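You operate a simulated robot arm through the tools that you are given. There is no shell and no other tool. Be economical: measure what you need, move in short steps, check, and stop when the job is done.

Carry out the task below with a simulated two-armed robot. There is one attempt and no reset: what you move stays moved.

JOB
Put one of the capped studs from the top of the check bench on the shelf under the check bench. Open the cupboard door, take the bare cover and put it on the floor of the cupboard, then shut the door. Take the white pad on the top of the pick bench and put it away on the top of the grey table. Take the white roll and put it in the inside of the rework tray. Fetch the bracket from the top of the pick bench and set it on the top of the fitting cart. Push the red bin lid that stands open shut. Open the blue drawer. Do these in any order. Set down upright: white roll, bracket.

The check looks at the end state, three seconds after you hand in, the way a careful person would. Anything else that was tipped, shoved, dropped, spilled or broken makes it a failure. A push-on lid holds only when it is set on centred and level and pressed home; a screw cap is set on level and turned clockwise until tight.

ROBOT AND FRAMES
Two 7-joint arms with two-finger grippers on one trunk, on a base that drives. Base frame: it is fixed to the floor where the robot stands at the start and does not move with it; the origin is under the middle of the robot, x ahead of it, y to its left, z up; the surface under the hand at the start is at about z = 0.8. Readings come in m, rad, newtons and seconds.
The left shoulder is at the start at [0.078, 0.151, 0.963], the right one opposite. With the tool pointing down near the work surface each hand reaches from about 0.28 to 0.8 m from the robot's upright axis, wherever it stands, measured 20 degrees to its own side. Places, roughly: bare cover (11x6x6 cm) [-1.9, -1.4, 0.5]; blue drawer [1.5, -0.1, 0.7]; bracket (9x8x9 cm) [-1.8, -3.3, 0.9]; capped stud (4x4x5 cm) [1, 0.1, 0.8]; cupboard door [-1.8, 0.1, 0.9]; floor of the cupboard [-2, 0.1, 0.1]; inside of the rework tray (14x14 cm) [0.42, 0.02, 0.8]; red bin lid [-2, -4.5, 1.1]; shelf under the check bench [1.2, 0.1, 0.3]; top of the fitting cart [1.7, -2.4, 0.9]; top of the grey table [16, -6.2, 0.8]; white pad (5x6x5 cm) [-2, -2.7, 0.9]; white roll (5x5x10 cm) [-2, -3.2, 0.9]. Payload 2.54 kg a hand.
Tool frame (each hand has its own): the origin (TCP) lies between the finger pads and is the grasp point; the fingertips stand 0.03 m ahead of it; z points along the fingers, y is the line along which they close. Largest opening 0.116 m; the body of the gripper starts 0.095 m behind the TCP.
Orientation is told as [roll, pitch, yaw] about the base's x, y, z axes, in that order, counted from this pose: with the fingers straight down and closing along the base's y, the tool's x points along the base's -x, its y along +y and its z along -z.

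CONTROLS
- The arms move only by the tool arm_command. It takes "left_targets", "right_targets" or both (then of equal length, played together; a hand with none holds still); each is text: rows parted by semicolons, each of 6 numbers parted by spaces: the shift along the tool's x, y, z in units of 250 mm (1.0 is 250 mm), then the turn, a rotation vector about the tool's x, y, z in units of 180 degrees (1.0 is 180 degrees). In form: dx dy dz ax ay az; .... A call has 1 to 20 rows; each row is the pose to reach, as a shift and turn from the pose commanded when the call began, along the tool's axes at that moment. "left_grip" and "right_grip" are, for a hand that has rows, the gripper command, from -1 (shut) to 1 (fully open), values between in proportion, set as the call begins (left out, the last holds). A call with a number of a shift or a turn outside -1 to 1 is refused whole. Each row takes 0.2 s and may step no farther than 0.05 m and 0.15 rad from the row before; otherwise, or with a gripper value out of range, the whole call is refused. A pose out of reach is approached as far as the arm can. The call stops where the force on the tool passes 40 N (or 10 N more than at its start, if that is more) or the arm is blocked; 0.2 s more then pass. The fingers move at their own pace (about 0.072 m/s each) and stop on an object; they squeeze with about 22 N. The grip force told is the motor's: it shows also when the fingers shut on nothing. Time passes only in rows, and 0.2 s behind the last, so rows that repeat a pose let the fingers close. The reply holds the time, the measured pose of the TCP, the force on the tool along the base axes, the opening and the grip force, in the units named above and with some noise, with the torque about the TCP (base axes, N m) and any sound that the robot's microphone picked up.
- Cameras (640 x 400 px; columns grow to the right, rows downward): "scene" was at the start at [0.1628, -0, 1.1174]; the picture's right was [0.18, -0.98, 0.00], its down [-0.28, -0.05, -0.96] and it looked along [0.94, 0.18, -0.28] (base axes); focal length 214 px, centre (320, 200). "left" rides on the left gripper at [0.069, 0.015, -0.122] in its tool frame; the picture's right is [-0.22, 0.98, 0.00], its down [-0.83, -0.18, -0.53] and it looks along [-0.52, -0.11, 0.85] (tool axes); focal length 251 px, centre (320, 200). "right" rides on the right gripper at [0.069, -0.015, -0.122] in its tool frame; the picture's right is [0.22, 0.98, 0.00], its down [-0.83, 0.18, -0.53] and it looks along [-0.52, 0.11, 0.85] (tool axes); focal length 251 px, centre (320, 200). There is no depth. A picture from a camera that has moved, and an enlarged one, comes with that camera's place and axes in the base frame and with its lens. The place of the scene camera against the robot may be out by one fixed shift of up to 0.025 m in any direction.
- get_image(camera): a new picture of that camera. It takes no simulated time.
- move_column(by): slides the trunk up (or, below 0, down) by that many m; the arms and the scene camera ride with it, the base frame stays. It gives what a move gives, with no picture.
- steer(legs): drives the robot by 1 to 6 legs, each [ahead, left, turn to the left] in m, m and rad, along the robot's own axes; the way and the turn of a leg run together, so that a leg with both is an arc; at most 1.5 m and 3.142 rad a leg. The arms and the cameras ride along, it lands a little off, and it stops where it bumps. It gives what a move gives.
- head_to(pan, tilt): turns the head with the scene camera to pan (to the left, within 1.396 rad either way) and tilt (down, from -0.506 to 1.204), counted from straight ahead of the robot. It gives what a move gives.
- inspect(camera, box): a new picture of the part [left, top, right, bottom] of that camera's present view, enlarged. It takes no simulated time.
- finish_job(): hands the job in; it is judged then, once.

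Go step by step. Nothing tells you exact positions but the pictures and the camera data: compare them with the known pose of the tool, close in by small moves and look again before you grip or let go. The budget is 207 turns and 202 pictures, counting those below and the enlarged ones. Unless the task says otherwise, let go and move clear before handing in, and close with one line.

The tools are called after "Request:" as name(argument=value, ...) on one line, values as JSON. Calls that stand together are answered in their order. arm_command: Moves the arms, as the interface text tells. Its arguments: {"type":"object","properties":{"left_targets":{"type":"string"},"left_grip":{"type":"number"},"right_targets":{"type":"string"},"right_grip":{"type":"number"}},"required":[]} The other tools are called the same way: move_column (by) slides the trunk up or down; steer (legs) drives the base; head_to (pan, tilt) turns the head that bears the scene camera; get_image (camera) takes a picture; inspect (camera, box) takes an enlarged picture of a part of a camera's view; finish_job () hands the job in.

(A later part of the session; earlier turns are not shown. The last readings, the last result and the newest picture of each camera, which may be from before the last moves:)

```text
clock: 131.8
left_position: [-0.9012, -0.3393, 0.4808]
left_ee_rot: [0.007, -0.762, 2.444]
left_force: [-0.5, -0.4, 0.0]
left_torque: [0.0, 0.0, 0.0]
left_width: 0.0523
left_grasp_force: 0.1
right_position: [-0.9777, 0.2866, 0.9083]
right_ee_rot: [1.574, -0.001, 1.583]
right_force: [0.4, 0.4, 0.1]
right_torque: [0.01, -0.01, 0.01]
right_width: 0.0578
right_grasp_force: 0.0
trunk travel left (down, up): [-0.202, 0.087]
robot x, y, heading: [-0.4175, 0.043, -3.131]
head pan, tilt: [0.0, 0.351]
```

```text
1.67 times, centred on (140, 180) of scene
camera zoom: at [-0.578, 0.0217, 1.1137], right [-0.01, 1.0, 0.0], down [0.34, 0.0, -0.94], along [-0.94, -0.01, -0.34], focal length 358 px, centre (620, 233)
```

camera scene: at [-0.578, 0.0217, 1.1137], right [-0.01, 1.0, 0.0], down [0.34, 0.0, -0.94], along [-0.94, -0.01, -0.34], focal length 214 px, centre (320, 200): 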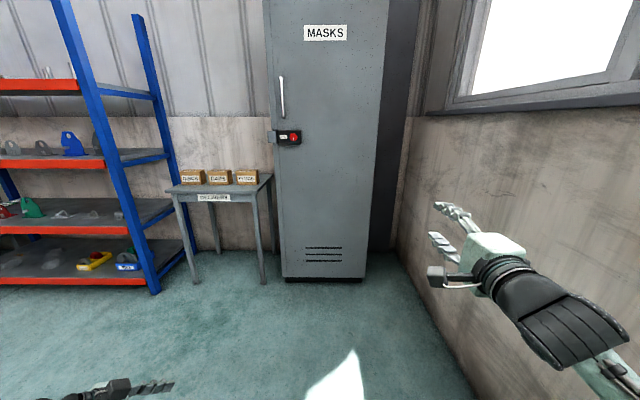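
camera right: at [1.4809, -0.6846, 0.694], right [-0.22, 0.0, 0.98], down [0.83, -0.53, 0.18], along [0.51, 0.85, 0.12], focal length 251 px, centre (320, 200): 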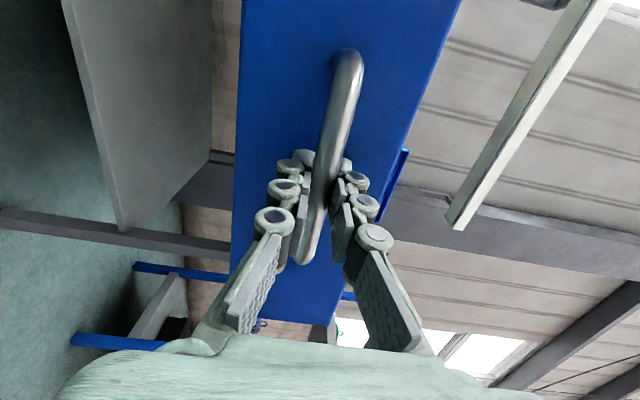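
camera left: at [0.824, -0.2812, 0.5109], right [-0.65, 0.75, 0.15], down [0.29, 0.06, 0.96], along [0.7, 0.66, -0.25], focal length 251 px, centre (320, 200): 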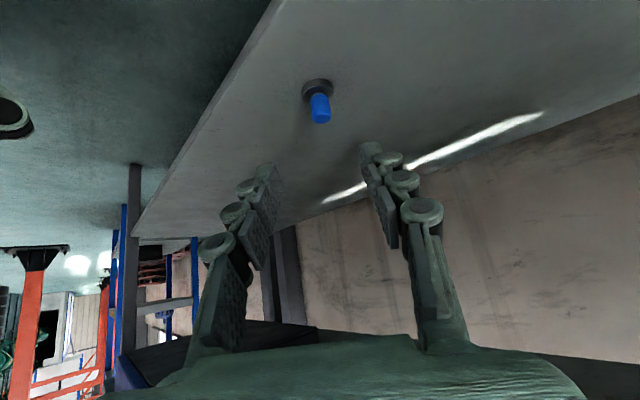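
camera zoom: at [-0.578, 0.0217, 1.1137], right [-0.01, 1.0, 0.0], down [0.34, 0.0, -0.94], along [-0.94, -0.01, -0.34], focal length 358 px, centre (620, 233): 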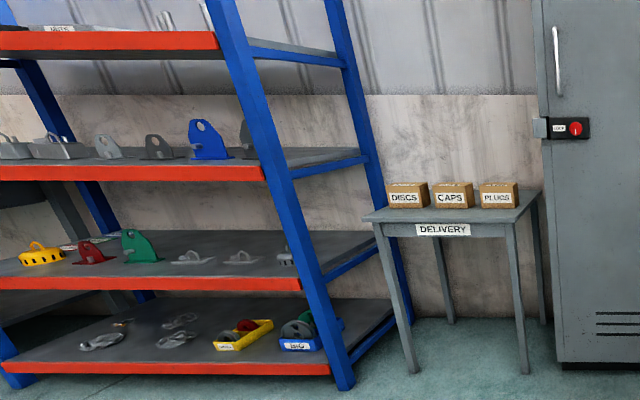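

The door has a LOCK with a red thumb-turn, so I must unlock it first. First bring the left arm up to a compact tool-down pose.

Request:
arm_command(left_targets="-0.119 0 -0.124 0 0.0347 0; -0.237 0 -0.249 0 0.0694 0; -0.356 0 -0.373 0 0.104 0; -0.474 0 -0.497 0 0.139 0; -0.593 0 -0.621 0 0.1735 0; -0.711 0 -0.746 0 0.208 0; -0.83 0 -0.87 0 0.243 0")

Request:
steer(legs=[[0.55, 0.4, 0]])

Request:
get_image(camera="scene")

Request:
get_image(camera="right")

```text
clock: 133.4
left_position: [-0.9015, -0.3375, 0.7806]
left_ee_rot: [0.002, 0.006, 2.448]
left_force: [-0.2, -0.3, -0.4]
left_torque: [0.0, 0.01, -0.03]
left_width: 0.0522
left_grasp_force: 0.0
right_position: [-0.9788, 0.2875, 0.9073]
right_ee_rot: [1.575, -0.002, 1.583]
right_force: [-0.5, -0.6, -0.1]
right_torque: [0.03, 0.02, 0.0]
right_width: 0.058
right_grasp_force: 0.1
trunk travel left (down, up): [-0.202, 0.087]
robot x, y, heading: [-0.4196, 0.0426, -3.13]
head pan, tilt: [0.0, 0.351]
```

```text
clock: 137.8
left_position: [-1.4456, -0.7431, 0.7812]
left_ee_rot: [0.004, 0.002, 2.445]
left_force: [0.3, -0.5, -0.1]
left_torque: [0.0, -0.02, -0.03]
left_width: 0.0524
left_grasp_force: 0.0
right_position: [-1.5216, -0.1183, 0.9079]
right_ee_rot: [1.574, -0.001, 1.58]
right_force: [-0.5, 0.2, 0.4]
right_torque: [0.0, 0.01, -0.01]
right_width: 0.0582
right_grasp_force: 0.0
trunk travel left (down, up): [-0.202, 0.087]
robot x, y, heading: [-0.965, -0.3642, -3.136]
head pan, tilt: [0.0, 0.351]
```

```text
141 pictures are left
camera scene: at [-1.1214, -0.3842, 1.1137], right [-0.01, 1.0, 0.0], down [0.34, 0.0, -0.94], along [-0.94, -0.01, -0.34], focal length 214 px, centre (320, 200)
```

scene: 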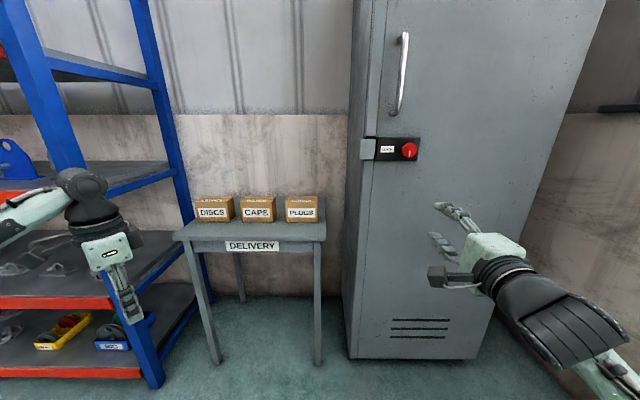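

```text
140 pictures are left
camera right: at [-1.3975, -0.1858, 0.8913], right [0.0, -0.22, 0.98], down [0.53, 0.83, 0.18], along [-0.85, 0.51, 0.12], focal length 251 px, centre (320, 200)
```

right: 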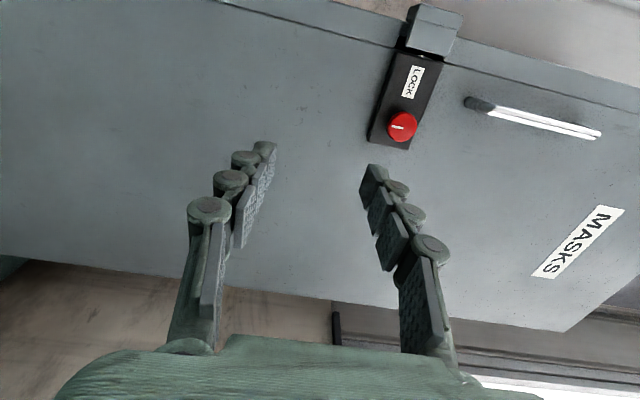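

Request:
arm_command(right_targets="-0.015 0.14 0 0 0 0; -0.03 0.28 0 0 0 0; -0.045 0.42 0 0 0 0; -0.052 0.548 0 0 0 0", right_grip=0.2)

Request:
steer(legs=[[0.15, 0, 0]])

Request:
get_image(camera="right")

```text
clock: 138.8
left_position: [-1.4461, -0.743, 0.78]
left_ee_rot: [0.004, 0.001, 2.447]
left_force: [-0.5, 0.4, 0.5]
left_torque: [0.0, -0.03, 0.0]
left_width: 0.0521
left_grasp_force: 0.2
right_position: [-1.5214, -0.1047, 1.0436]
right_ee_rot: [1.573, -0.004, 1.581]
right_force: [0.4, 0.1, 0.2]
right_torque: [-0.01, 0.02, -0.02]
right_width: 0.0698
right_grasp_force: 0.1
right hand out of reach, approached as far as the arm can: row 1, 2
trunk travel left (down, up): [-0.202, 0.087]
robot x, y, heading: [-0.9643, -0.362, -3.137]
head pan, tilt: [0.0, 0.351]
```

```text
clock: 140.2
left_position: [-1.5928, -0.7444, 0.7798]
left_ee_rot: [0.002, 0.002, 2.447]
left_force: [-0.6, -0.2, 0.3]
left_torque: [0.0, 0.0, -0.01]
left_width: 0.0522
left_grasp_force: 0.1
right_position: [-1.6697, -0.1059, 1.0438]
right_ee_rot: [1.574, -0.003, 1.582]
right_force: [0.0, -0.1, -0.2]
right_torque: [0.02, 0.0, -0.01]
right_width: 0.0695
right_grasp_force: 0.0
trunk travel left (down, up): [-0.202, 0.087]
robot x, y, heading: [-1.1142, -0.3653, -3.133]
head pan, tilt: [0.0, 0.351]
```

```text
139 pictures are left
camera right: at [-1.5459, -0.1747, 1.0281], right [0.0, -0.22, 0.98], down [0.53, 0.83, 0.18], along [-0.85, 0.51, 0.12], focal length 251 px, centre (320, 200)
```

right: 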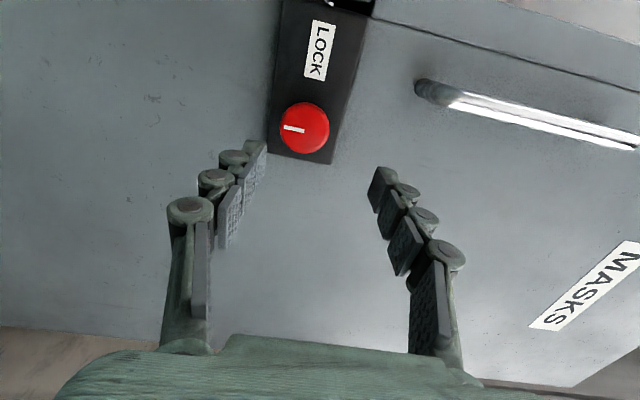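

Request:
arm_command(right_targets="0.036 -0.058 0 0 0 0; 0.036 -0.058 0.1 0 0 0; 0.036 -0.058 0.2 0 0 0")

Request:
get_image(camera="right")

Request:
inspect(camera="scene", box=[360, 80, 560, 220])

```text
clock: 141.0
left_position: [-1.5934, -0.7442, 0.7806]
left_ee_rot: [0.004, 0.002, 2.445]
left_force: [-0.4, -0.5, -0.7]
left_torque: [0.04, 0.01, -0.02]
left_width: 0.0524
left_grasp_force: 0.1
right_position: [-1.7197, -0.1172, 1.0297]
right_ee_rot: [1.575, -0.002, 1.583]
right_force: [-0.9, -0.1, -0.8]
right_torque: [0.01, 0.02, -0.03]
right_width: 0.07
right_grasp_force: 0.1
trunk travel left (down, up): [-0.202, 0.087]
robot x, y, heading: [-1.1103, -0.3665, -3.137]
head pan, tilt: [0.0, 0.351]
```

```text
138 pictures are left
camera right: at [-1.5968, -0.1845, 1.0134], right [0.01, -0.22, 0.98], down [0.53, 0.83, 0.18], along [-0.85, 0.51, 0.12], focal length 251 px, centre (320, 200)
```

right: 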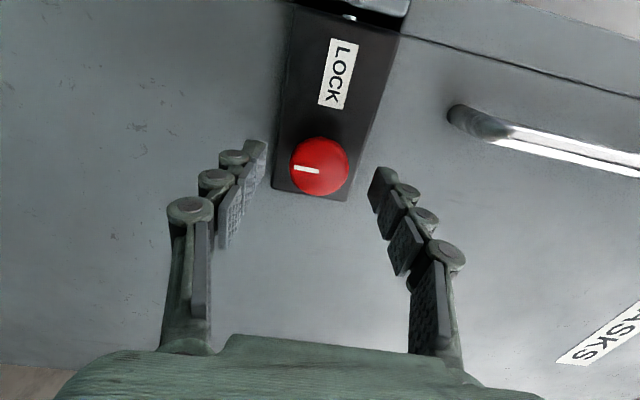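

```text
2.86 times, centred on (460, 150) of scene
camera zoom: at [-1.2693, -0.3857, 1.1137], right [-0.01, 1.0, 0.0], down [0.34, 0.0, -0.94], along [-0.94, -0.01, -0.34], focal length 613 px, centre (-80, 343)
```

zoom: 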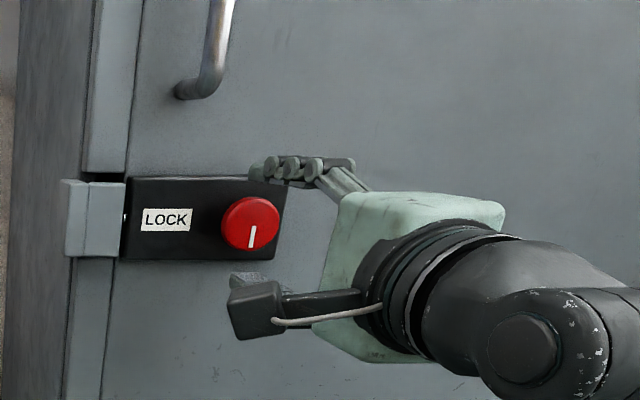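

Request:
arm_command(right_targets="-0.005 0 0.04 0 0 0; -0.005 0 0.08 0 0 0; -0.005 0 0.1 0 0 0")

Request:
arm_command(right_targets="0 0 0 0 0 0; 0 0 0 0 0 0; 0 0 0 0 0 0; 0 0 0 0 0 0", right_grip=-1)

Request:
get_image(camera="right")

```text
clock: 141.8
left_position: [-1.5929, -0.7441, 0.7802]
left_ee_rot: [0.005, 0.001, 2.447]
left_force: [0.1, 0.3, -0.2]
left_torque: [-0.02, 0.0, -0.03]
left_width: 0.0524
left_grasp_force: 0.1
right_position: [-1.7454, -0.1151, 1.03]
right_ee_rot: [1.571, -0.002, 1.58]
right_force: [0.2, -0.4, -0.3]
right_torque: [-0.01, 0.02, 0.01]
right_width: 0.0697
right_grasp_force: 0.0
trunk travel left (down, up): [-0.202, 0.087]
robot x, y, heading: [-1.1147, -0.364, -3.133]
head pan, tilt: [0.0, 0.351]
```

```text
clock: 142.8
left_position: [-1.5936, -0.7441, 0.7811]
left_ee_rot: [0.003, 0.002, 2.445]
left_force: [0.3, 0.3, -0.4]
left_torque: [0.01, 0.0, 0.02]
left_width: 0.0523
left_grasp_force: 0.1
right_position: [-1.7451, -0.1158, 1.0306]
right_ee_rot: [1.574, -0.001, 1.581]
right_force: [-0.1, -0.2, -0.1]
right_torque: [-0.03, 0.01, -0.01]
right_width: 0.0402
right_grasp_force: 45.2
trunk travel left (down, up): [-0.202, 0.087]
robot x, y, heading: [-1.1129, -0.3665, -3.133]
head pan, tilt: [0.0, 0.351]
```

```text
136 pictures are left
camera right: at [-1.621, -0.1834, 1.0139], right [0.0, -0.22, 0.98], down [0.53, 0.83, 0.18], along [-0.85, 0.51, 0.12], focal length 251 px, centre (320, 200)
```

right: 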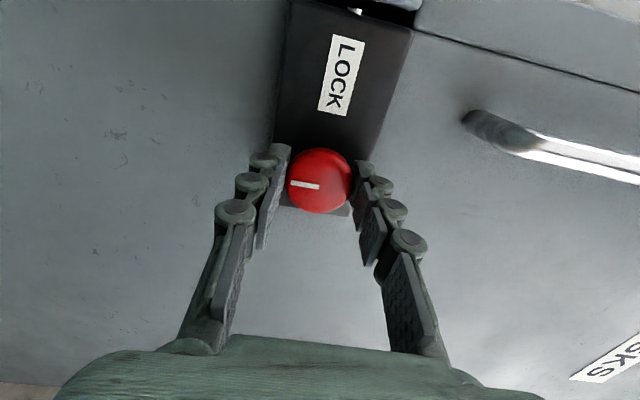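

Request:
arm_command(right_targets="0 0 0 0 0 0.04; 0 0 0 0 0 0.08; 0 0 0 0 0 0.12; 0 0 0 0 0 0.12")

Request:
get_image(camera="right")

```text
clock: 143.8
left_position: [-1.5943, -0.7441, 0.7804]
left_ee_rot: [0.003, 0.002, 2.447]
left_force: [-0.1, 0.3, 0.1]
left_torque: [-0.01, 0.0, -0.03]
left_width: 0.052
left_grasp_force: 0.0
right_position: [-1.7441, -0.1147, 1.0305]
right_ee_rot: [1.575, 0.376, 1.583]
right_force: [-2.8, 4.2, 6.2]
right_torque: [0.03, 0.37, 0.59]
right_width: 0.0405
right_grasp_force: 45.3
trunk travel left (down, up): [-0.202, 0.087]
robot x, y, heading: [-1.1062, -0.3698, -3.135]
head pan, tilt: [0.0, 0.351]
```

```text
135 pictures are left
camera right: at [-1.62, -0.1839, 1.0412], right [0.0, 0.16, 0.99], down [0.53, 0.84, -0.14], along [-0.85, 0.52, -0.08], focal length 251 px, centre (320, 200)
```

right: 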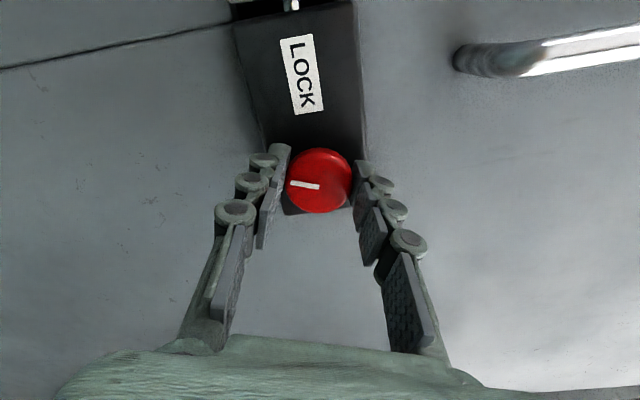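

The knob turns freely clockwise. Continue to about 90°.

Request:
arm_command(right_targets="0 0 0 0 0 0.045; 0 0 0 0 0 0.09; 0 0 0 0 0 0.135; 0 0 0 0 0 0.18; 0 0 0 0 0 0.225; 0 0 0 0 0 0.27; 0 0 0 0 0 0.315; 0 0 0 0 0 0.36; 0 0 0 0 0 0.385; 0 0 0 0 0 0.385")

Request:
get_image(camera="right")

Request:
inspect(camera="scene", box=[360, 80, 560, 220])

```text
clock: 146.0
left_position: [-1.5924, -0.744, 0.7829]
left_ee_rot: [0.003, 0.002, 2.446]
left_force: [-0.1, -0.6, -0.6]
left_torque: [0.01, 0.01, 0.0]
left_width: 0.052
left_grasp_force: 0.0
right_position: [-1.7423, -0.1128, 1.0319]
right_ee_rot: [-2.202, 1.552, -2.196]
right_force: [-3.6, 19.7, 20.9]
right_torque: [0.38, 0.46, -0.4]
right_width: 0.0405
right_grasp_force: 45.0
trunk travel left (down, up): [-0.202, 0.087]
robot x, y, heading: [-1.1132, -0.3691, -3.131]
head pan, tilt: [0.0, 0.351]
```

```text
134 pictures are left
camera right: at [-1.6188, -0.126, 1.1001], right [0.0, 0.98, 0.2], down [0.52, 0.17, -0.83], along [-0.85, 0.1, -0.51], focal length 251 px, centre (320, 200)
```

right: 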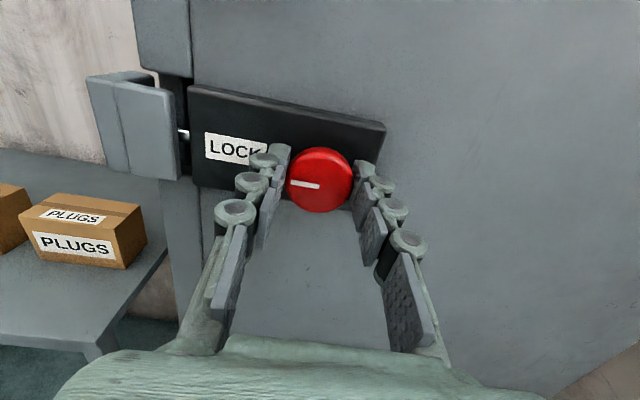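

```text
2.86 times, centred on (460, 150) of scene
camera zoom: at [-1.2678, -0.3842, 1.114], right [-0.01, 1.0, 0.0], down [0.34, 0.0, -0.94], along [-0.94, -0.01, -0.34], focal length 613 px, centre (-80, 343)
```

zoom: 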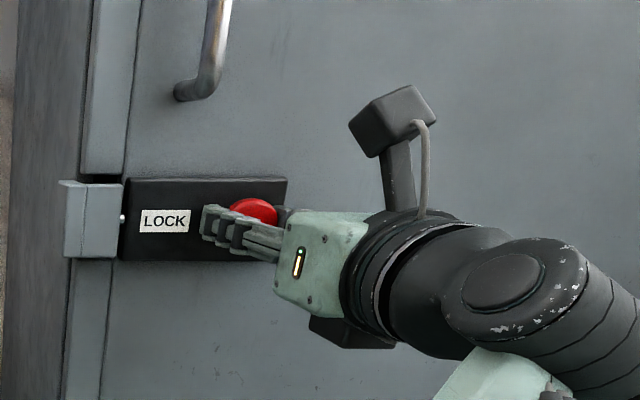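

Request:
inspect(camera="right", box=[90, 60, 290, 200])

```text
2.86 times, centred on (190, 130) of right
camera zoom: at [-1.6188, -0.126, 1.1001], right [0.0, 0.98, 0.2], down [0.52, 0.17, -0.83], along [-0.85, 0.1, -0.51], focal length 718 px, centre (691, 400)
```

zoom: 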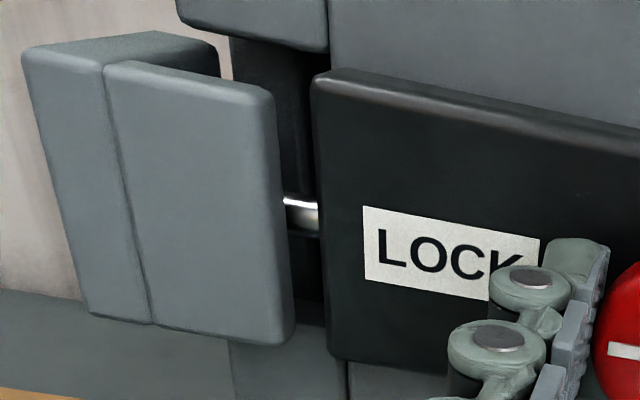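

Request:
arm_command(right_targets="0 0 0 0 0 0.04; 0 0 0 0 0 0.08; 0 0 0 0 0 0.12; 0 0 0 0 0 0.12")

Request:
get_image(camera="right")

```text
clock: 147.0
left_position: [-1.593, -0.7435, 0.7816]
left_ee_rot: [0.006, 0.004, 2.446]
left_force: [-0.1, 0.0, 0.0]
left_torque: [-0.02, 0.0, 0.01]
left_width: 0.0523
left_grasp_force: 0.1
right_position: [-1.7444, -0.114, 1.0258]
right_ee_rot: [-1.561, 1.177, -1.552]
right_force: [7.0, 12.6, -9.0]
right_torque: [0.29, 0.03, -0.43]
right_width: 0.04
right_grasp_force: 45.0
trunk travel left (down, up): [-0.202, 0.087]
robot x, y, heading: [-1.1118, -0.3648, -3.129]
head pan, tilt: [0.0, 0.351]
```

```text
131 pictures are left
camera right: at [-1.6224, -0.1001, 1.0963], right [-0.01, 0.98, -0.18], down [0.54, -0.14, -0.83], along [-0.84, -0.1, -0.53], focal length 251 px, centre (320, 200)
```

right: 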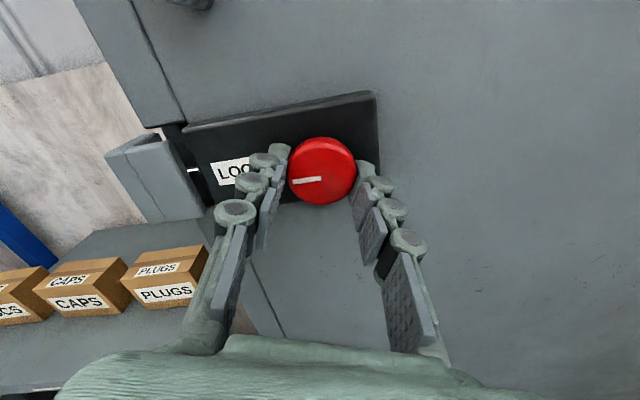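

The knob is at its end stop (mark left). Release, back off, level the gripper and test the handle.

Request:
arm_command(right_targets="0 0 0 0 0 0; 0 0 0 0 0 0; 0 0 -0.1 0 0 0; 0 0 -0.2 0 0 -0.04; 0 0 -0.3 0 0 -0.08; 0 0 -0.4 0 0 -0.125", right_grip=0.3)

Request:
get_image(camera="right")

Request:
inspect(camera="scene", box=[360, 0, 560, 200])

```text
clock: 148.4
left_position: [-1.5932, -0.7451, 0.7811]
left_ee_rot: [0.005, 0.001, 2.446]
left_force: [-0.1, -0.2, -0.1]
left_torque: [-0.02, -0.01, 0.0]
left_width: 0.0521
left_grasp_force: 0.1
right_position: [-1.6636, -0.1102, 1.0356]
right_ee_rot: [1.937, 1.567, 1.95]
right_force: [0.7, 0.7, 0.5]
right_torque: [-0.01, -0.02, -0.01]
right_width: 0.0751
right_grasp_force: 0.1
right hand out of reach, approached as far as the arm can: row 6
trunk travel left (down, up): [-0.202, 0.087]
robot x, y, heading: [-1.1105, -0.3637, -3.133]
head pan, tilt: [0.0, 0.351]
```

```text
130 pictures are left
camera right: at [-1.5413, -0.1245, 1.1035], right [-0.01, 0.98, 0.22], down [0.53, 0.19, -0.83], along [-0.85, 0.11, -0.52], focal length 251 px, centre (320, 200)
```

right: 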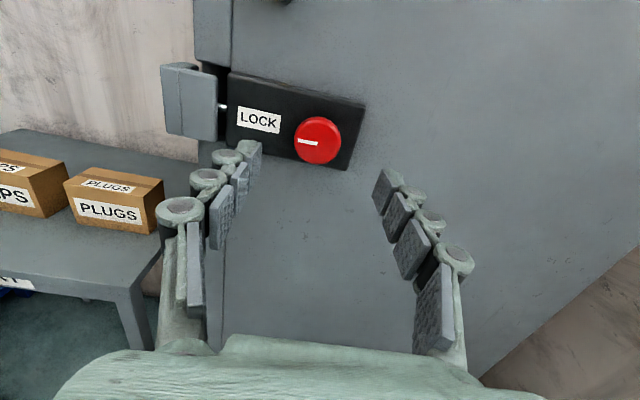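

```text
2.00 times, centred on (460, 100) of scene
camera zoom: at [-1.2693, -0.3855, 1.1137], right [-0.01, 1.0, 0.0], down [0.34, 0.0, -0.94], along [-0.94, -0.01, -0.34], focal length 429 px, centre (40, 400)
```

zoom: 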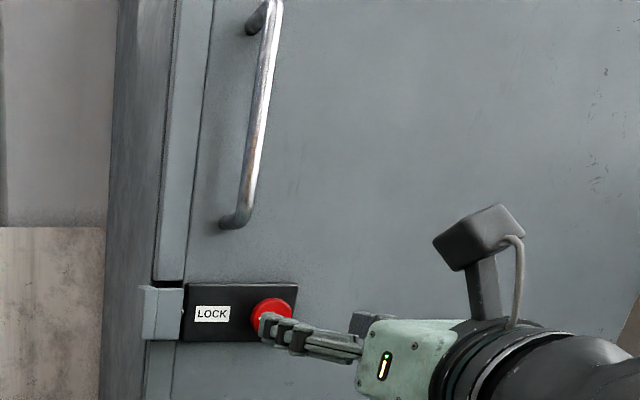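

The bolt looks retracted. The handle bar is at about [-1.77, -0.16, 1.22]; move there.

Request:
arm_command(right_targets="0.14 -0.04 0 0 0 0; 0.28 -0.08 0 0 0 0; 0.42 -0.12 0 0 0 0; 0.56 -0.16 0 0 0 0; 0.7 -0.2 0 0 0 0")

Request:
get_image(camera="right")

```text
clock: 149.6
left_position: [-1.5931, -0.7445, 0.7808]
left_ee_rot: [0.003, 0.002, 2.446]
left_force: [-0.4, 0.6, -0.2]
left_torque: [-0.01, 0.0, 0.01]
left_width: 0.0521
left_grasp_force: 0.1
right_position: [-1.6632, -0.1616, 1.2101]
right_ee_rot: [2.468, 1.567, 2.478]
right_force: [0.1, -0.5, -0.3]
right_torque: [0.0, 0.0, 0.03]
right_width: 0.0755
right_grasp_force: 0.0
trunk travel left (down, up): [-0.202, 0.087]
robot x, y, heading: [-1.1099, -0.3675, -3.131]
head pan, tilt: [0.0, 0.351]
```

```text
128 pictures are left
camera right: at [-1.5411, -0.1754, 1.2789], right [-0.01, 0.98, 0.22], down [0.53, 0.19, -0.83], along [-0.85, 0.11, -0.52], focal length 251 px, centre (320, 200)
```

right: 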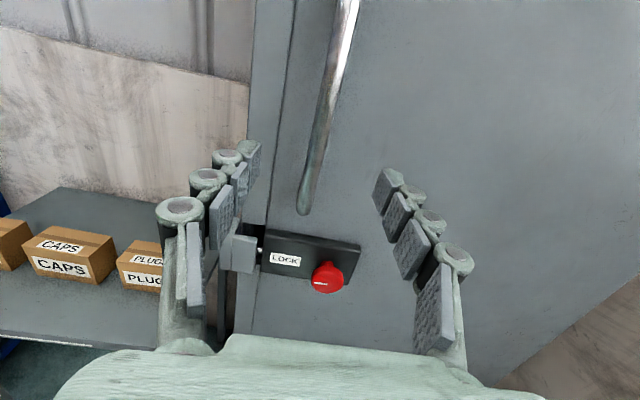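

Well aligned. Advance and close on the bar.

Request:
arm_command(right_targets="0 0 0.12 0 0 0; 0 0 0.24 0 0 0; 0 0 0.32 0 0 0; 0 0 0.38 0 0 0")

Request:
arm_command(right_targets="0 0 0 0 0 0; 0 0 0 0 0 0; 0 0 0 0 0 0; 0 0 0 0 0 0", right_grip=-1)

Request:
get_image(camera="right")

```text
clock: 150.6
left_position: [-1.5941, -0.7443, 0.7798]
left_ee_rot: [0.005, 0.001, 2.448]
left_force: [-0.4, -0.3, 0.5]
left_torque: [0.0, -0.03, 0.02]
left_width: 0.0527
left_grasp_force: 0.1
right_position: [-1.7606, -0.1617, 1.212]
right_ee_rot: [2.434, 1.567, 2.445]
right_force: [0.6, -0.6, -0.4]
right_torque: [-0.04, -0.01, 0.02]
right_width: 0.0753
right_grasp_force: 0.1
trunk travel left (down, up): [-0.202, 0.087]
robot x, y, heading: [-1.1118, -0.3709, -3.135]
head pan, tilt: [0.0, 0.351]
```

```text
clock: 151.6
left_position: [-1.594, -0.7453, 0.7814]
left_ee_rot: [0.003, 0.001, 2.449]
left_force: [0.9, 0.0, 0.5]
left_torque: [-0.01, 0.01, 0.04]
left_width: 0.0524
left_grasp_force: 0.0
right_position: [-1.7604, -0.1622, 1.2116]
right_ee_rot: [2.383, 1.566, 2.394]
right_force: [-0.7, -1.8, 0.3]
right_torque: [-0.14, -0.09, 0.01]
right_width: 0.0142
right_grasp_force: 38.4
trunk travel left (down, up): [-0.202, 0.087]
robot x, y, heading: [-1.1101, -0.3666, -3.129]
head pan, tilt: [0.0, 0.351]
```

```text
127 pictures are left
camera right: at [-1.6364, -0.1767, 1.2798], right [-0.01, 0.98, 0.22], down [0.53, 0.19, -0.83], along [-0.85, 0.11, -0.52], focal length 251 px, centre (320, 200)
```

right: 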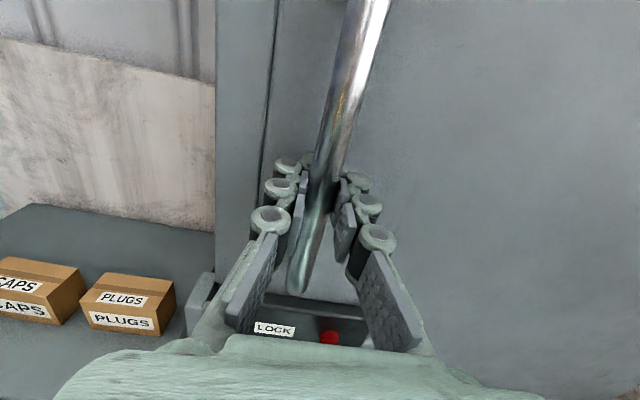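

Pull 3 cm to test.

Request:
arm_command(right_targets="0 0 -0.04 0 0 0; 0 0 -0.08 0 0 0; 0 0 -0.12 0 0 0; 0 0 -0.16 0 0 0")

Request:
get_image(camera="right")

```text
clock: 152.0
left_position: [-1.5958, -0.745, 0.7805]
left_ee_rot: [0.002, 0.003, 2.447]
left_force: [0.3, 0.4, 0.5]
left_torque: [-0.03, -0.02, 0.01]
left_width: 0.052
left_grasp_force: 0.1
right_position: [-1.7551, -0.1627, 1.2098]
right_ee_rot: [2.46, 1.568, 2.47]
right_force: [-17.8, 1.0, 5.4]
right_torque: [-0.24, -0.41, 0.02]
right_width: 0.0147
right_grasp_force: 39.4
trunk travel left (down, up): [-0.202, 0.087]
robot x, y, heading: [-1.1094, -0.361, -3.136]
head pan, tilt: [0.0, 0.351]
stopped in row 2 (right hand): the force on the tool passed its limit at 45 N (the readings are from after the stop); the commanded pose is now the measured one
```

```text
126 pictures are left
camera right: at [-1.6325, -0.1764, 1.2788], right [-0.01, 0.98, 0.22], down [0.53, 0.19, -0.83], along [-0.85, 0.11, -0.52], focal length 251 px, centre (320, 200)
```

right: 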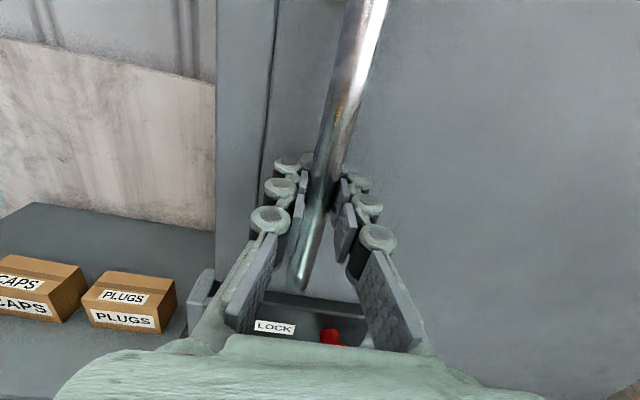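

Still locked. Release and look closely at the bolt.

Request:
arm_command(right_targets="0 0 0 0 0 0; 0 0 0 0 0 0; 0 0 -0.15 0 0 0; 0 0 -0.3 0 0 0; -0.15 0 -0.3 0 0 0", right_grip=0.3)

Request:
inspect(camera="right", box=[200, 180, 360, 300])

Request:
inspect(camera="scene", box=[360, 110, 460, 190])

```text
clock: 153.2
left_position: [-1.5939, -0.7443, 0.7811]
left_ee_rot: [0.003, 0.002, 2.447]
left_force: [0.0, 0.2, 0.3]
left_torque: [-0.01, -0.03, -0.01]
left_width: 0.0522
left_grasp_force: 0.1
right_position: [-1.6775, -0.1611, 1.174]
right_ee_rot: [2.745, 1.562, 2.751]
right_force: [0.4, 0.0, -0.5]
right_torque: [0.03, -0.01, -0.02]
right_width: 0.0754
right_grasp_force: 0.0
trunk travel left (down, up): [-0.202, 0.087]
robot x, y, heading: [-1.1125, -0.3629, -3.128]
head pan, tilt: [0.0, 0.351]
```

```text
3.33 times, centred on (280, 240) of right
camera zoom: at [-1.5531, -0.1751, 1.242], right [-0.01, 0.98, 0.22], down [0.53, 0.19, -0.83], along [-0.85, 0.11, -0.51], focal length 838 px, centre (453, 67)
```

zoom: 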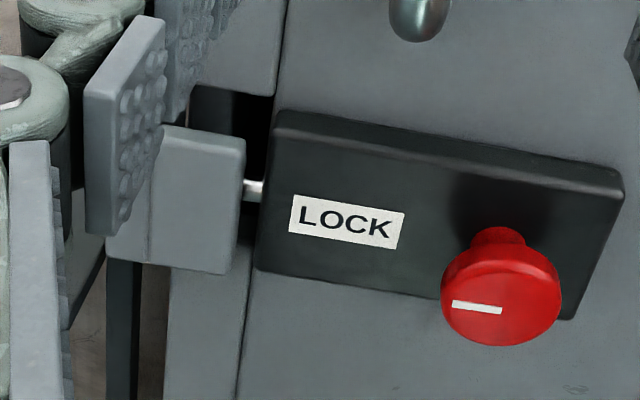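

```text
5.00 times, centred on (410, 150) of scene
camera zoom: at [-1.2698, -0.3856, 1.1137], right [-0.01, 1.0, 0.0], down [0.34, 0.0, -0.94], along [-0.94, -0.01, -0.34], focal length 1072 px, centre (-130, 450)
```

zoom: 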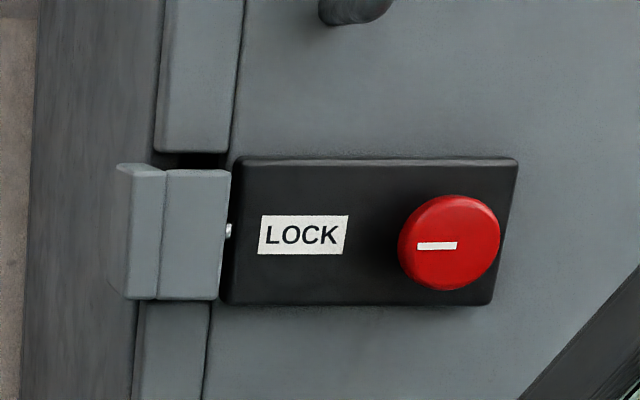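

Bolt is still across, so the lock wants the other direction. Re-grip the knob and turn counter-clockwise.

Request:
arm_command(right_targets="-0.19 0.06 0 0 0 0; -0.38 0.12 0 0 0 0; -0.576 0.184 0 0 0 0; -0.576 0.184 0.14 0 0 0; -0.576 0.184 0.2 0 0 0; -0.576 0.184 0.27 0 0 0")

Request:
get_image(camera="right")

```text
refused: row 3 steps farther than a row can; nothing moved
```

```text
123 pictures are left
camera right: at [-1.5531, -0.1751, 1.242], right [-0.01, 0.98, 0.22], down [0.53, 0.19, -0.83], along [-0.85, 0.11, -0.51], focal length 251 px, centre (320, 200)
```

right: 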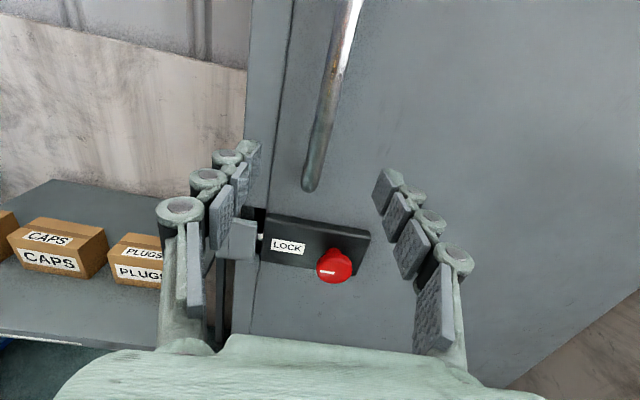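

Request:
arm_command(right_targets="-0.14 0.045 0 0 0 0; -0.28 0.09 0 0 0 0; -0.42 0.14 0 0 0 0; -0.576 0.184 0 0 0 0; -0.576 0.184 0.14 0 0 0; -0.576 0.184 0.27 0 0 0")

Request:
get_image(camera="right")

```text
clock: 154.6
left_position: [-1.5939, -0.7443, 0.7809]
left_ee_rot: [0.004, 0.002, 2.448]
left_force: [0.0, 0.1, -0.7]
left_torque: [0.01, 0.0, 0.0]
left_width: 0.0521
left_grasp_force: 0.0
right_position: [-1.7483, -0.1149, 1.0295]
right_ee_rot: [2.758, 1.563, 2.767]
right_force: [-0.1, -0.1, -0.5]
right_torque: [0.0, 0.02, 0.01]
right_width: 0.0753
right_grasp_force: 0.0
trunk travel left (down, up): [-0.202, 0.087]
robot x, y, heading: [-1.1102, -0.3652, -3.133]
head pan, tilt: [0.0, 0.351]
```

```text
122 pictures are left
camera right: at [-1.6235, -0.1291, 1.0973], right [-0.01, 0.98, 0.22], down [0.53, 0.19, -0.83], along [-0.85, 0.11, -0.52], focal length 251 px, centre (320, 200)
```

right: 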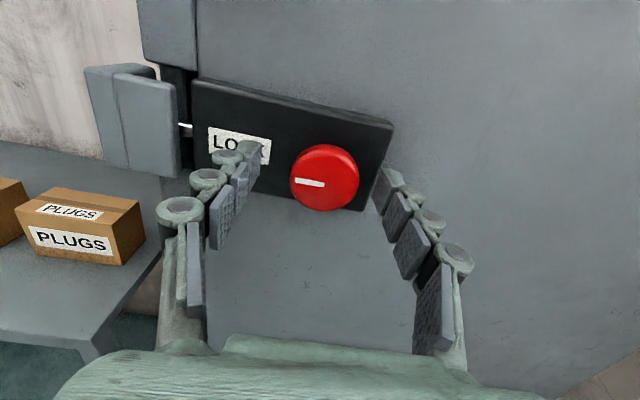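

Request:
arm_command(right_targets="0 0 0 0 0 0; 0 0 0 0 0 0; 0 0 0 0 0 0; 0 0 0 0 0 0", right_grip=-1)

Request:
arm_command(right_targets="0 0 0 0 0 -0.045; 0 0 0 0 0 -0.09; 0 0 0 0 0 -0.135; 0 0 0 0 0 -0.18; 0 0 0 0 0 -0.225; 0 0 0 0 0 -0.27; 0 0 0 0 0 -0.315; 0 0 0 0 0 -0.36; 0 0 0 0 0 -0.405; 0 0 0 0 0 -0.45; 0 0 0 0 0 -0.495; 0 0 0 0 0 -0.54; 0 0 0 0 0 -0.585; 0 0 0 0 0 -0.63")

Request:
get_image(camera="right")

```text
clock: 155.6
left_position: [-1.5937, -0.7454, 0.7818]
left_ee_rot: [0.005, 0.001, 2.446]
left_force: [0.4, 0.6, 0.6]
left_torque: [-0.04, -0.02, 0.02]
left_width: 0.0523
left_grasp_force: 0.0
right_position: [-1.7454, -0.1121, 1.0297]
right_ee_rot: [2.932, 1.565, 2.939]
right_force: [-0.9, 11.1, 0.9]
right_torque: [-0.01, -0.18, -0.34]
right_width: 0.0405
right_grasp_force: 45.0
trunk travel left (down, up): [-0.202, 0.087]
robot x, y, heading: [-1.116, -0.3645, -3.131]
head pan, tilt: [0.0, 0.351]
```

```text
clock: 158.6
left_position: [-1.5936, -0.745, 0.7805]
left_ee_rot: [0.004, 0.003, 2.449]
left_force: [-0.4, 0.3, 0.7]
left_torque: [0.03, -0.02, 0.0]
left_width: 0.0521
left_grasp_force: 0.1
right_position: [-1.7485, -0.1179, 1.0261]
right_ee_rot: [1.57, -0.412, 1.588]
right_force: [7.4, -2.6, -16.5]
right_torque: [-0.49, -0.26, 0.42]
right_width: 0.0404
right_grasp_force: 45.0
trunk travel left (down, up): [-0.202, 0.087]
robot x, y, heading: [-1.114, -0.3669, -3.133]
head pan, tilt: [0.0, 0.351]
```

```text
121 pictures are left
camera right: at [-1.6238, -0.1729, 0.9858], right [0.01, -0.59, 0.81], down [0.52, 0.69, 0.5], along [-0.85, 0.42, 0.31], focal length 251 px, centre (320, 200)
```

right: 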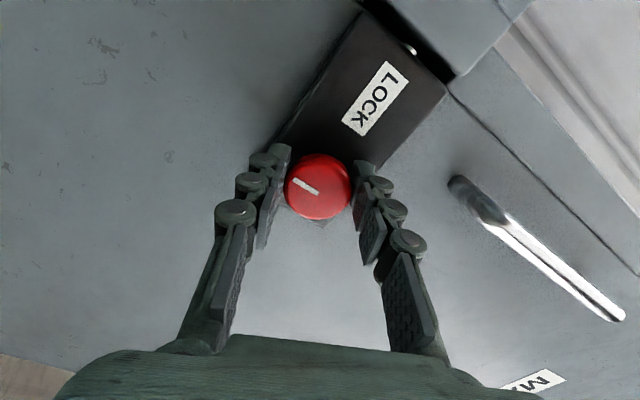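

Request:
inspect(camera="right", box=[350, 0, 500, 110])

Request:
inspect(camera="scene", box=[360, 110, 460, 190])

```text
3.64 times, centred on (425, 55) of right
camera zoom: at [-1.6238, -0.1729, 0.9858], right [0.01, -0.59, 0.81], down [0.52, 0.69, 0.5], along [-0.85, 0.42, 0.31], focal length 914 px, centre (-62, 727)
```

zoom: 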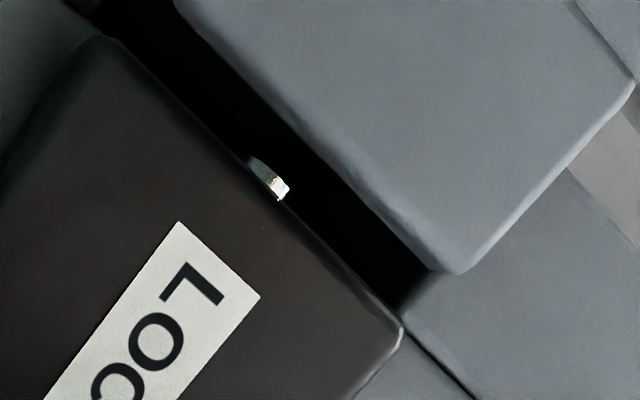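

```text
5.00 times, centred on (410, 150) of scene
camera zoom: at [-1.2702, -0.3856, 1.1133], right [-0.01, 1.0, 0.0], down [0.34, 0.0, -0.94], along [-0.94, -0.01, -0.34], focal length 1072 px, centre (-130, 450)
```

zoom: 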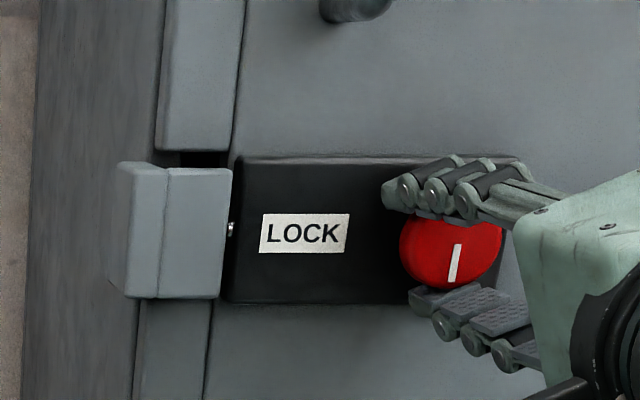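

Now it is clearly retracted (it had been unlocked at first). Release, back off, re-level and go to the handle again.

Request:
arm_command(right_targets="0 0 0 0 0 0; 0 0 0 0 0 0; 0 0 -0.15 0 0 0; 0 0 -0.32 0 0 0.045; 0 0.1 -0.32 0 0 0.09; -0.03 0.2 -0.32 0 0 0.135; -0.06 0.3 -0.32 0 0 0.18; -0.08 0.4 -0.32 0 0 0.225; -0.1 0.5 -0.32 0 0 0.27; -0.12 0.6 -0.32 0 0 0.315; -0.14 0.7 -0.32 0 0 0.36; -0.14 0.741 -0.32 0 0 0.405; -0.14 0.741 -0.32 0 0 0.45; -0.14 0.741 -0.32 0 0 0.495; -0.14 0.741 -0.32 0 0 0.54; -0.14 0.741 -0.32 0 0 0.585; -0.14 0.741 -0.32 0 0 0.63", right_grip=0.3)

Request:
get_image(camera="right")

```text
clock: 162.2
left_position: [-1.5943, -0.744, 0.781]
left_ee_rot: [0.003, 0.002, 2.448]
left_force: [-0.8, -0.1, 0.1]
left_torque: [-0.02, 0.0, 0.01]
left_width: 0.0522
left_grasp_force: 0.0
right_position: [-1.6655, -0.1563, 1.2142]
right_ee_rot: [3.116, 1.565, 3.127]
right_force: [0.4, -0.6, 0.5]
right_torque: [-0.01, -0.03, 0.0]
right_width: 0.0755
right_grasp_force: 0.0
trunk travel left (down, up): [-0.202, 0.087]
robot x, y, heading: [-1.1093, -0.3697, -3.131]
head pan, tilt: [0.0, 0.351]
```

```text
118 pictures are left
camera right: at [-1.5413, -0.1707, 1.2821], right [-0.01, 0.98, 0.21], down [0.53, 0.19, -0.83], along [-0.85, 0.11, -0.52], focal length 251 px, centre (320, 200)
```

right: 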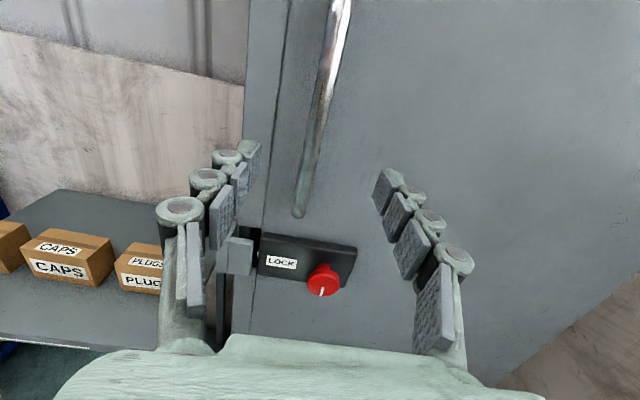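

Request:
arm_command(right_targets="0 -0.016 0.12 0 0 0; 0 -0.016 0.24 0 0 0; 0 -0.016 0.37 0 0 0")

Request:
arm_command(right_targets="0 0 0 0 0 0; 0 0 0 0 0 0; 0 0 0 0 0 0; 0 0 0 0 0 0", right_grip=-1)

Request:
arm_command(right_targets="0 0 -0.05 0 0 0; 0 0 -0.1 0 0 0; 0 0 -0.15 0 0 0; 0 0 -0.2 0 0 0")

Request:
get_image(camera="scene")

```text
clock: 163.0
left_position: [-1.5932, -0.745, 0.7802]
left_ee_rot: [0.004, 0.001, 2.447]
left_force: [-0.2, 0.5, -0.2]
left_torque: [-0.03, -0.03, 0.0]
left_width: 0.0524
left_grasp_force: 0.1
right_position: [-1.7575, -0.1614, 1.2152]
right_ee_rot: [2.79, 1.564, 2.8]
right_force: [-0.9, 0.0, -0.7]
right_torque: [0.0, -0.01, 0.01]
right_width: 0.0756
right_grasp_force: 0.0
trunk travel left (down, up): [-0.202, 0.087]
robot x, y, heading: [-1.1098, -0.3674, -3.127]
head pan, tilt: [0.0, 0.351]
```

```text
clock: 164.0
left_position: [-1.5934, -0.7461, 0.7804]
left_ee_rot: [0.005, 0.002, 2.45]
left_force: [0.4, -0.1, -0.8]
left_torque: [0.0, 0.02, 0.02]
left_width: 0.0522
left_grasp_force: 0.0
right_position: [-1.7562, -0.1634, 1.2147]
right_ee_rot: [2.714, 1.564, 2.724]
right_force: [0.1, -2.6, -0.4]
right_torque: [-0.22, -0.09, 0.05]
right_width: 0.0144
right_grasp_force: 39.5
trunk travel left (down, up): [-0.202, 0.087]
robot x, y, heading: [-1.1099, -0.3691, -3.131]
head pan, tilt: [0.0, 0.351]
```

```text
clock: 165.0
left_position: [-1.5935, -0.7435, 0.7827]
left_ee_rot: [0.009, 0.004, 2.445]
left_force: [-0.6, 0.4, -0.1]
left_torque: [-0.02, -0.01, 0.0]
left_width: 0.0521
left_grasp_force: 0.1
right_position: [-1.7055, -0.1538, 1.2145]
right_ee_rot: [-2.921, 1.56, -2.919]
right_force: [-5.1, 24.6, 10.7]
right_torque: [0.3, -0.39, 0.1]
right_width: 0.0147
right_grasp_force: 38.9
trunk travel left (down, up): [-0.202, 0.087]
robot x, y, heading: [-1.1101, -0.3654, -3.133]
head pan, tilt: [0.0, 0.351]
```

```text
117 pictures are left
camera scene: at [-1.2694, -0.3827, 1.1139], right [-0.01, 1.0, 0.0], down [0.34, 0.0, -0.94], along [-0.94, -0.01, -0.34], focal length 214 px, centre (320, 200)
```

scene: 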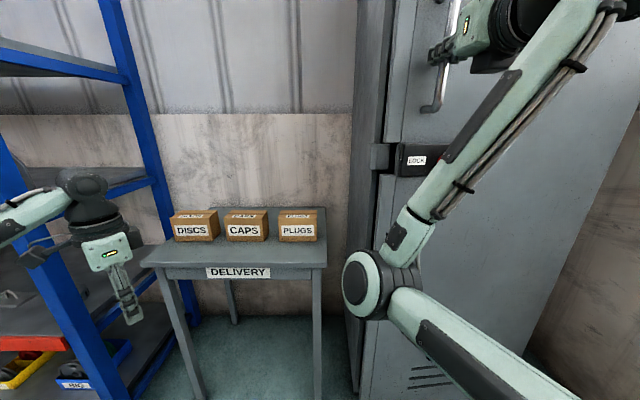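

The door is opening. Continue by driving the base along the arc.

Request:
steer(legs=[[-0.065, -0.02, 0], [-0.065, -0.03, 0]])

Request:
get_image(camera="scene")

```text
clock: 166.7
left_position: [-1.4659, -0.6935, 0.7805]
left_ee_rot: [0.005, 0.003, 2.45]
left_force: [-0.4, 0.2, 0.1]
left_torque: [0.0, 0.02, -0.01]
left_width: 0.0522
left_grasp_force: 0.1
right_position: [-1.5803, -0.1073, 1.2142]
right_ee_rot: [3.048, 1.564, 3.058]
right_force: [-7.8, 15.6, 3.9]
right_torque: [0.08, 0.2, 0.26]
right_width: 0.0143
right_grasp_force: 38.5
trunk travel left (down, up): [-0.202, 0.087]
robot x, y, heading: [-0.9851, -0.3165, -3.128]
head pan, tilt: [0.0, 0.351]
```

```text
116 pictures are left
camera scene: at [-1.1421, -0.3329, 1.1136], right [-0.01, 1.0, 0.0], down [0.34, 0.0, -0.94], along [-0.94, -0.01, -0.34], focal length 214 px, centre (320, 200)
```

scene: 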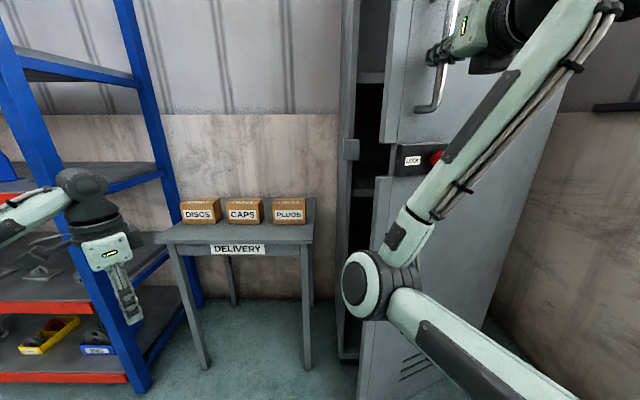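

Request:
steer(legs=[[-0.065, -0.045, 0], [-0.06, -0.05, 0], [-0.045, -0.06, 0], [-0.04, -0.06, 0]])

Request:
get_image(camera="scene")

```text
clock: 170.2
left_position: [-1.2562, -0.4775, 0.7817]
left_ee_rot: [0.002, 0.002, 2.448]
left_force: [0.3, 0.3, 0.0]
left_torque: [-0.04, 0.01, 0.01]
left_width: 0.0522
left_grasp_force: 0.1
right_position: [-1.3703, 0.1069, 1.2158]
right_ee_rot: [2.875, 1.559, 2.884]
right_force: [-8.8, 4.6, 16.2]
right_torque: [0.12, -0.04, 0.12]
right_width: 0.0141
right_grasp_force: 38.7
trunk travel left (down, up): [-0.202, 0.087]
robot x, y, heading: [-0.7757, -0.0975, -3.13]
head pan, tilt: [0.0, 0.351]
```

```text
115 pictures are left
camera scene: at [-0.9327, -0.118, 1.1141], right [-0.01, 1.0, 0.0], down [0.34, 0.0, -0.94], along [-0.94, -0.01, -0.34], focal length 214 px, centre (320, 200)
```

scene: 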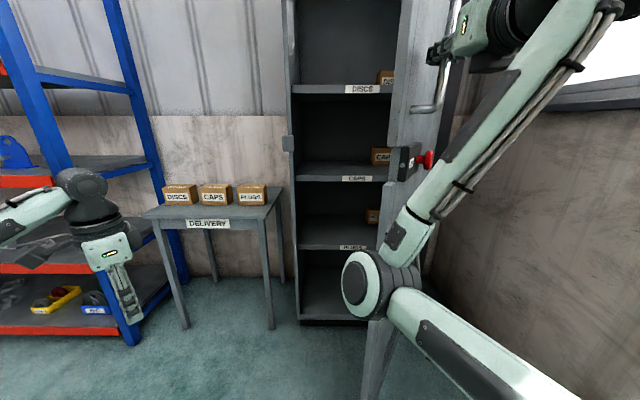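

Door is about 60° open. Release the handle and back the hand off.

Request:
arm_command(right_targets="0 0 0 0 0 0; 0 0 0 0 0 0; 0 -0.03 -0.1 0 0 0; 0 -0.06 -0.25 0 0 0; 0 -0.15 -0.35 0 0 0", right_grip=-0.3)

Request:
get_image(camera="scene")

Request:
get_image(camera="right")

```text
clock: 171.4
left_position: [-1.2558, -0.4775, 0.7814]
left_ee_rot: [0.005, 0.002, 2.45]
left_force: [0.2, 0.7, 0.2]
left_torque: [0.02, -0.04, 0.01]
left_width: 0.0522
left_grasp_force: 0.0
right_position: [-1.2835, 0.0696, 1.2155]
right_ee_rot: [2.893, 1.561, 2.901]
right_force: [-0.3, -0.8, 0.3]
right_torque: [0.02, 0.02, -0.02]
right_width: 0.0408
right_grasp_force: 0.1
trunk travel left (down, up): [-0.202, 0.087]
robot x, y, heading: [-0.775, -0.101, -3.126]
head pan, tilt: [0.0, 0.351]
```

```text
114 pictures are left
camera scene: at [-0.9329, -0.1183, 1.1137], right [-0.01, 1.0, 0.0], down [0.34, 0.0, -0.94], along [-0.94, -0.01, -0.34], focal length 214 px, centre (320, 200)
```

scene: 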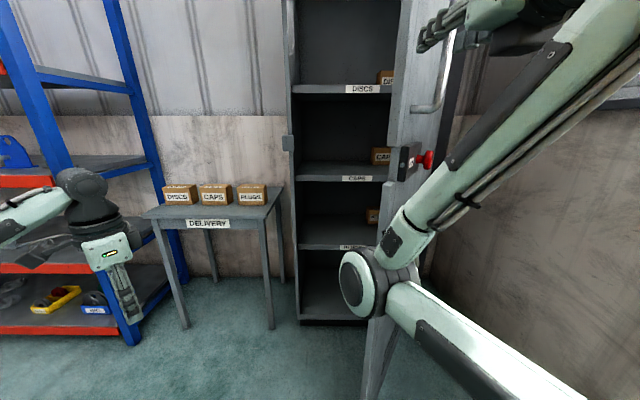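

```text
113 pictures are left
camera right: at [-1.1582, 0.0552, 1.2813], right [-0.01, 0.98, 0.22], down [0.52, 0.19, -0.83], along [-0.85, 0.11, -0.51], focal length 251 px, centre (320, 200)
```

right: 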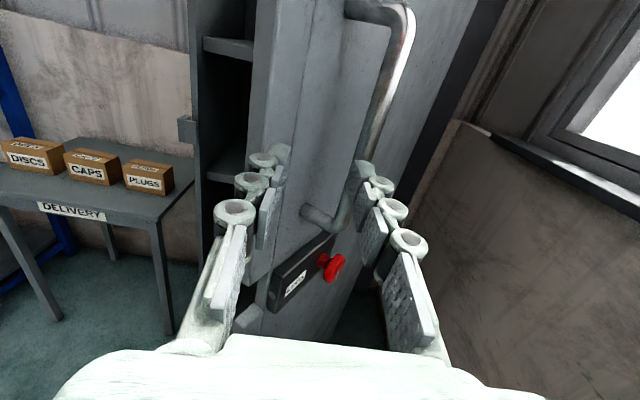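

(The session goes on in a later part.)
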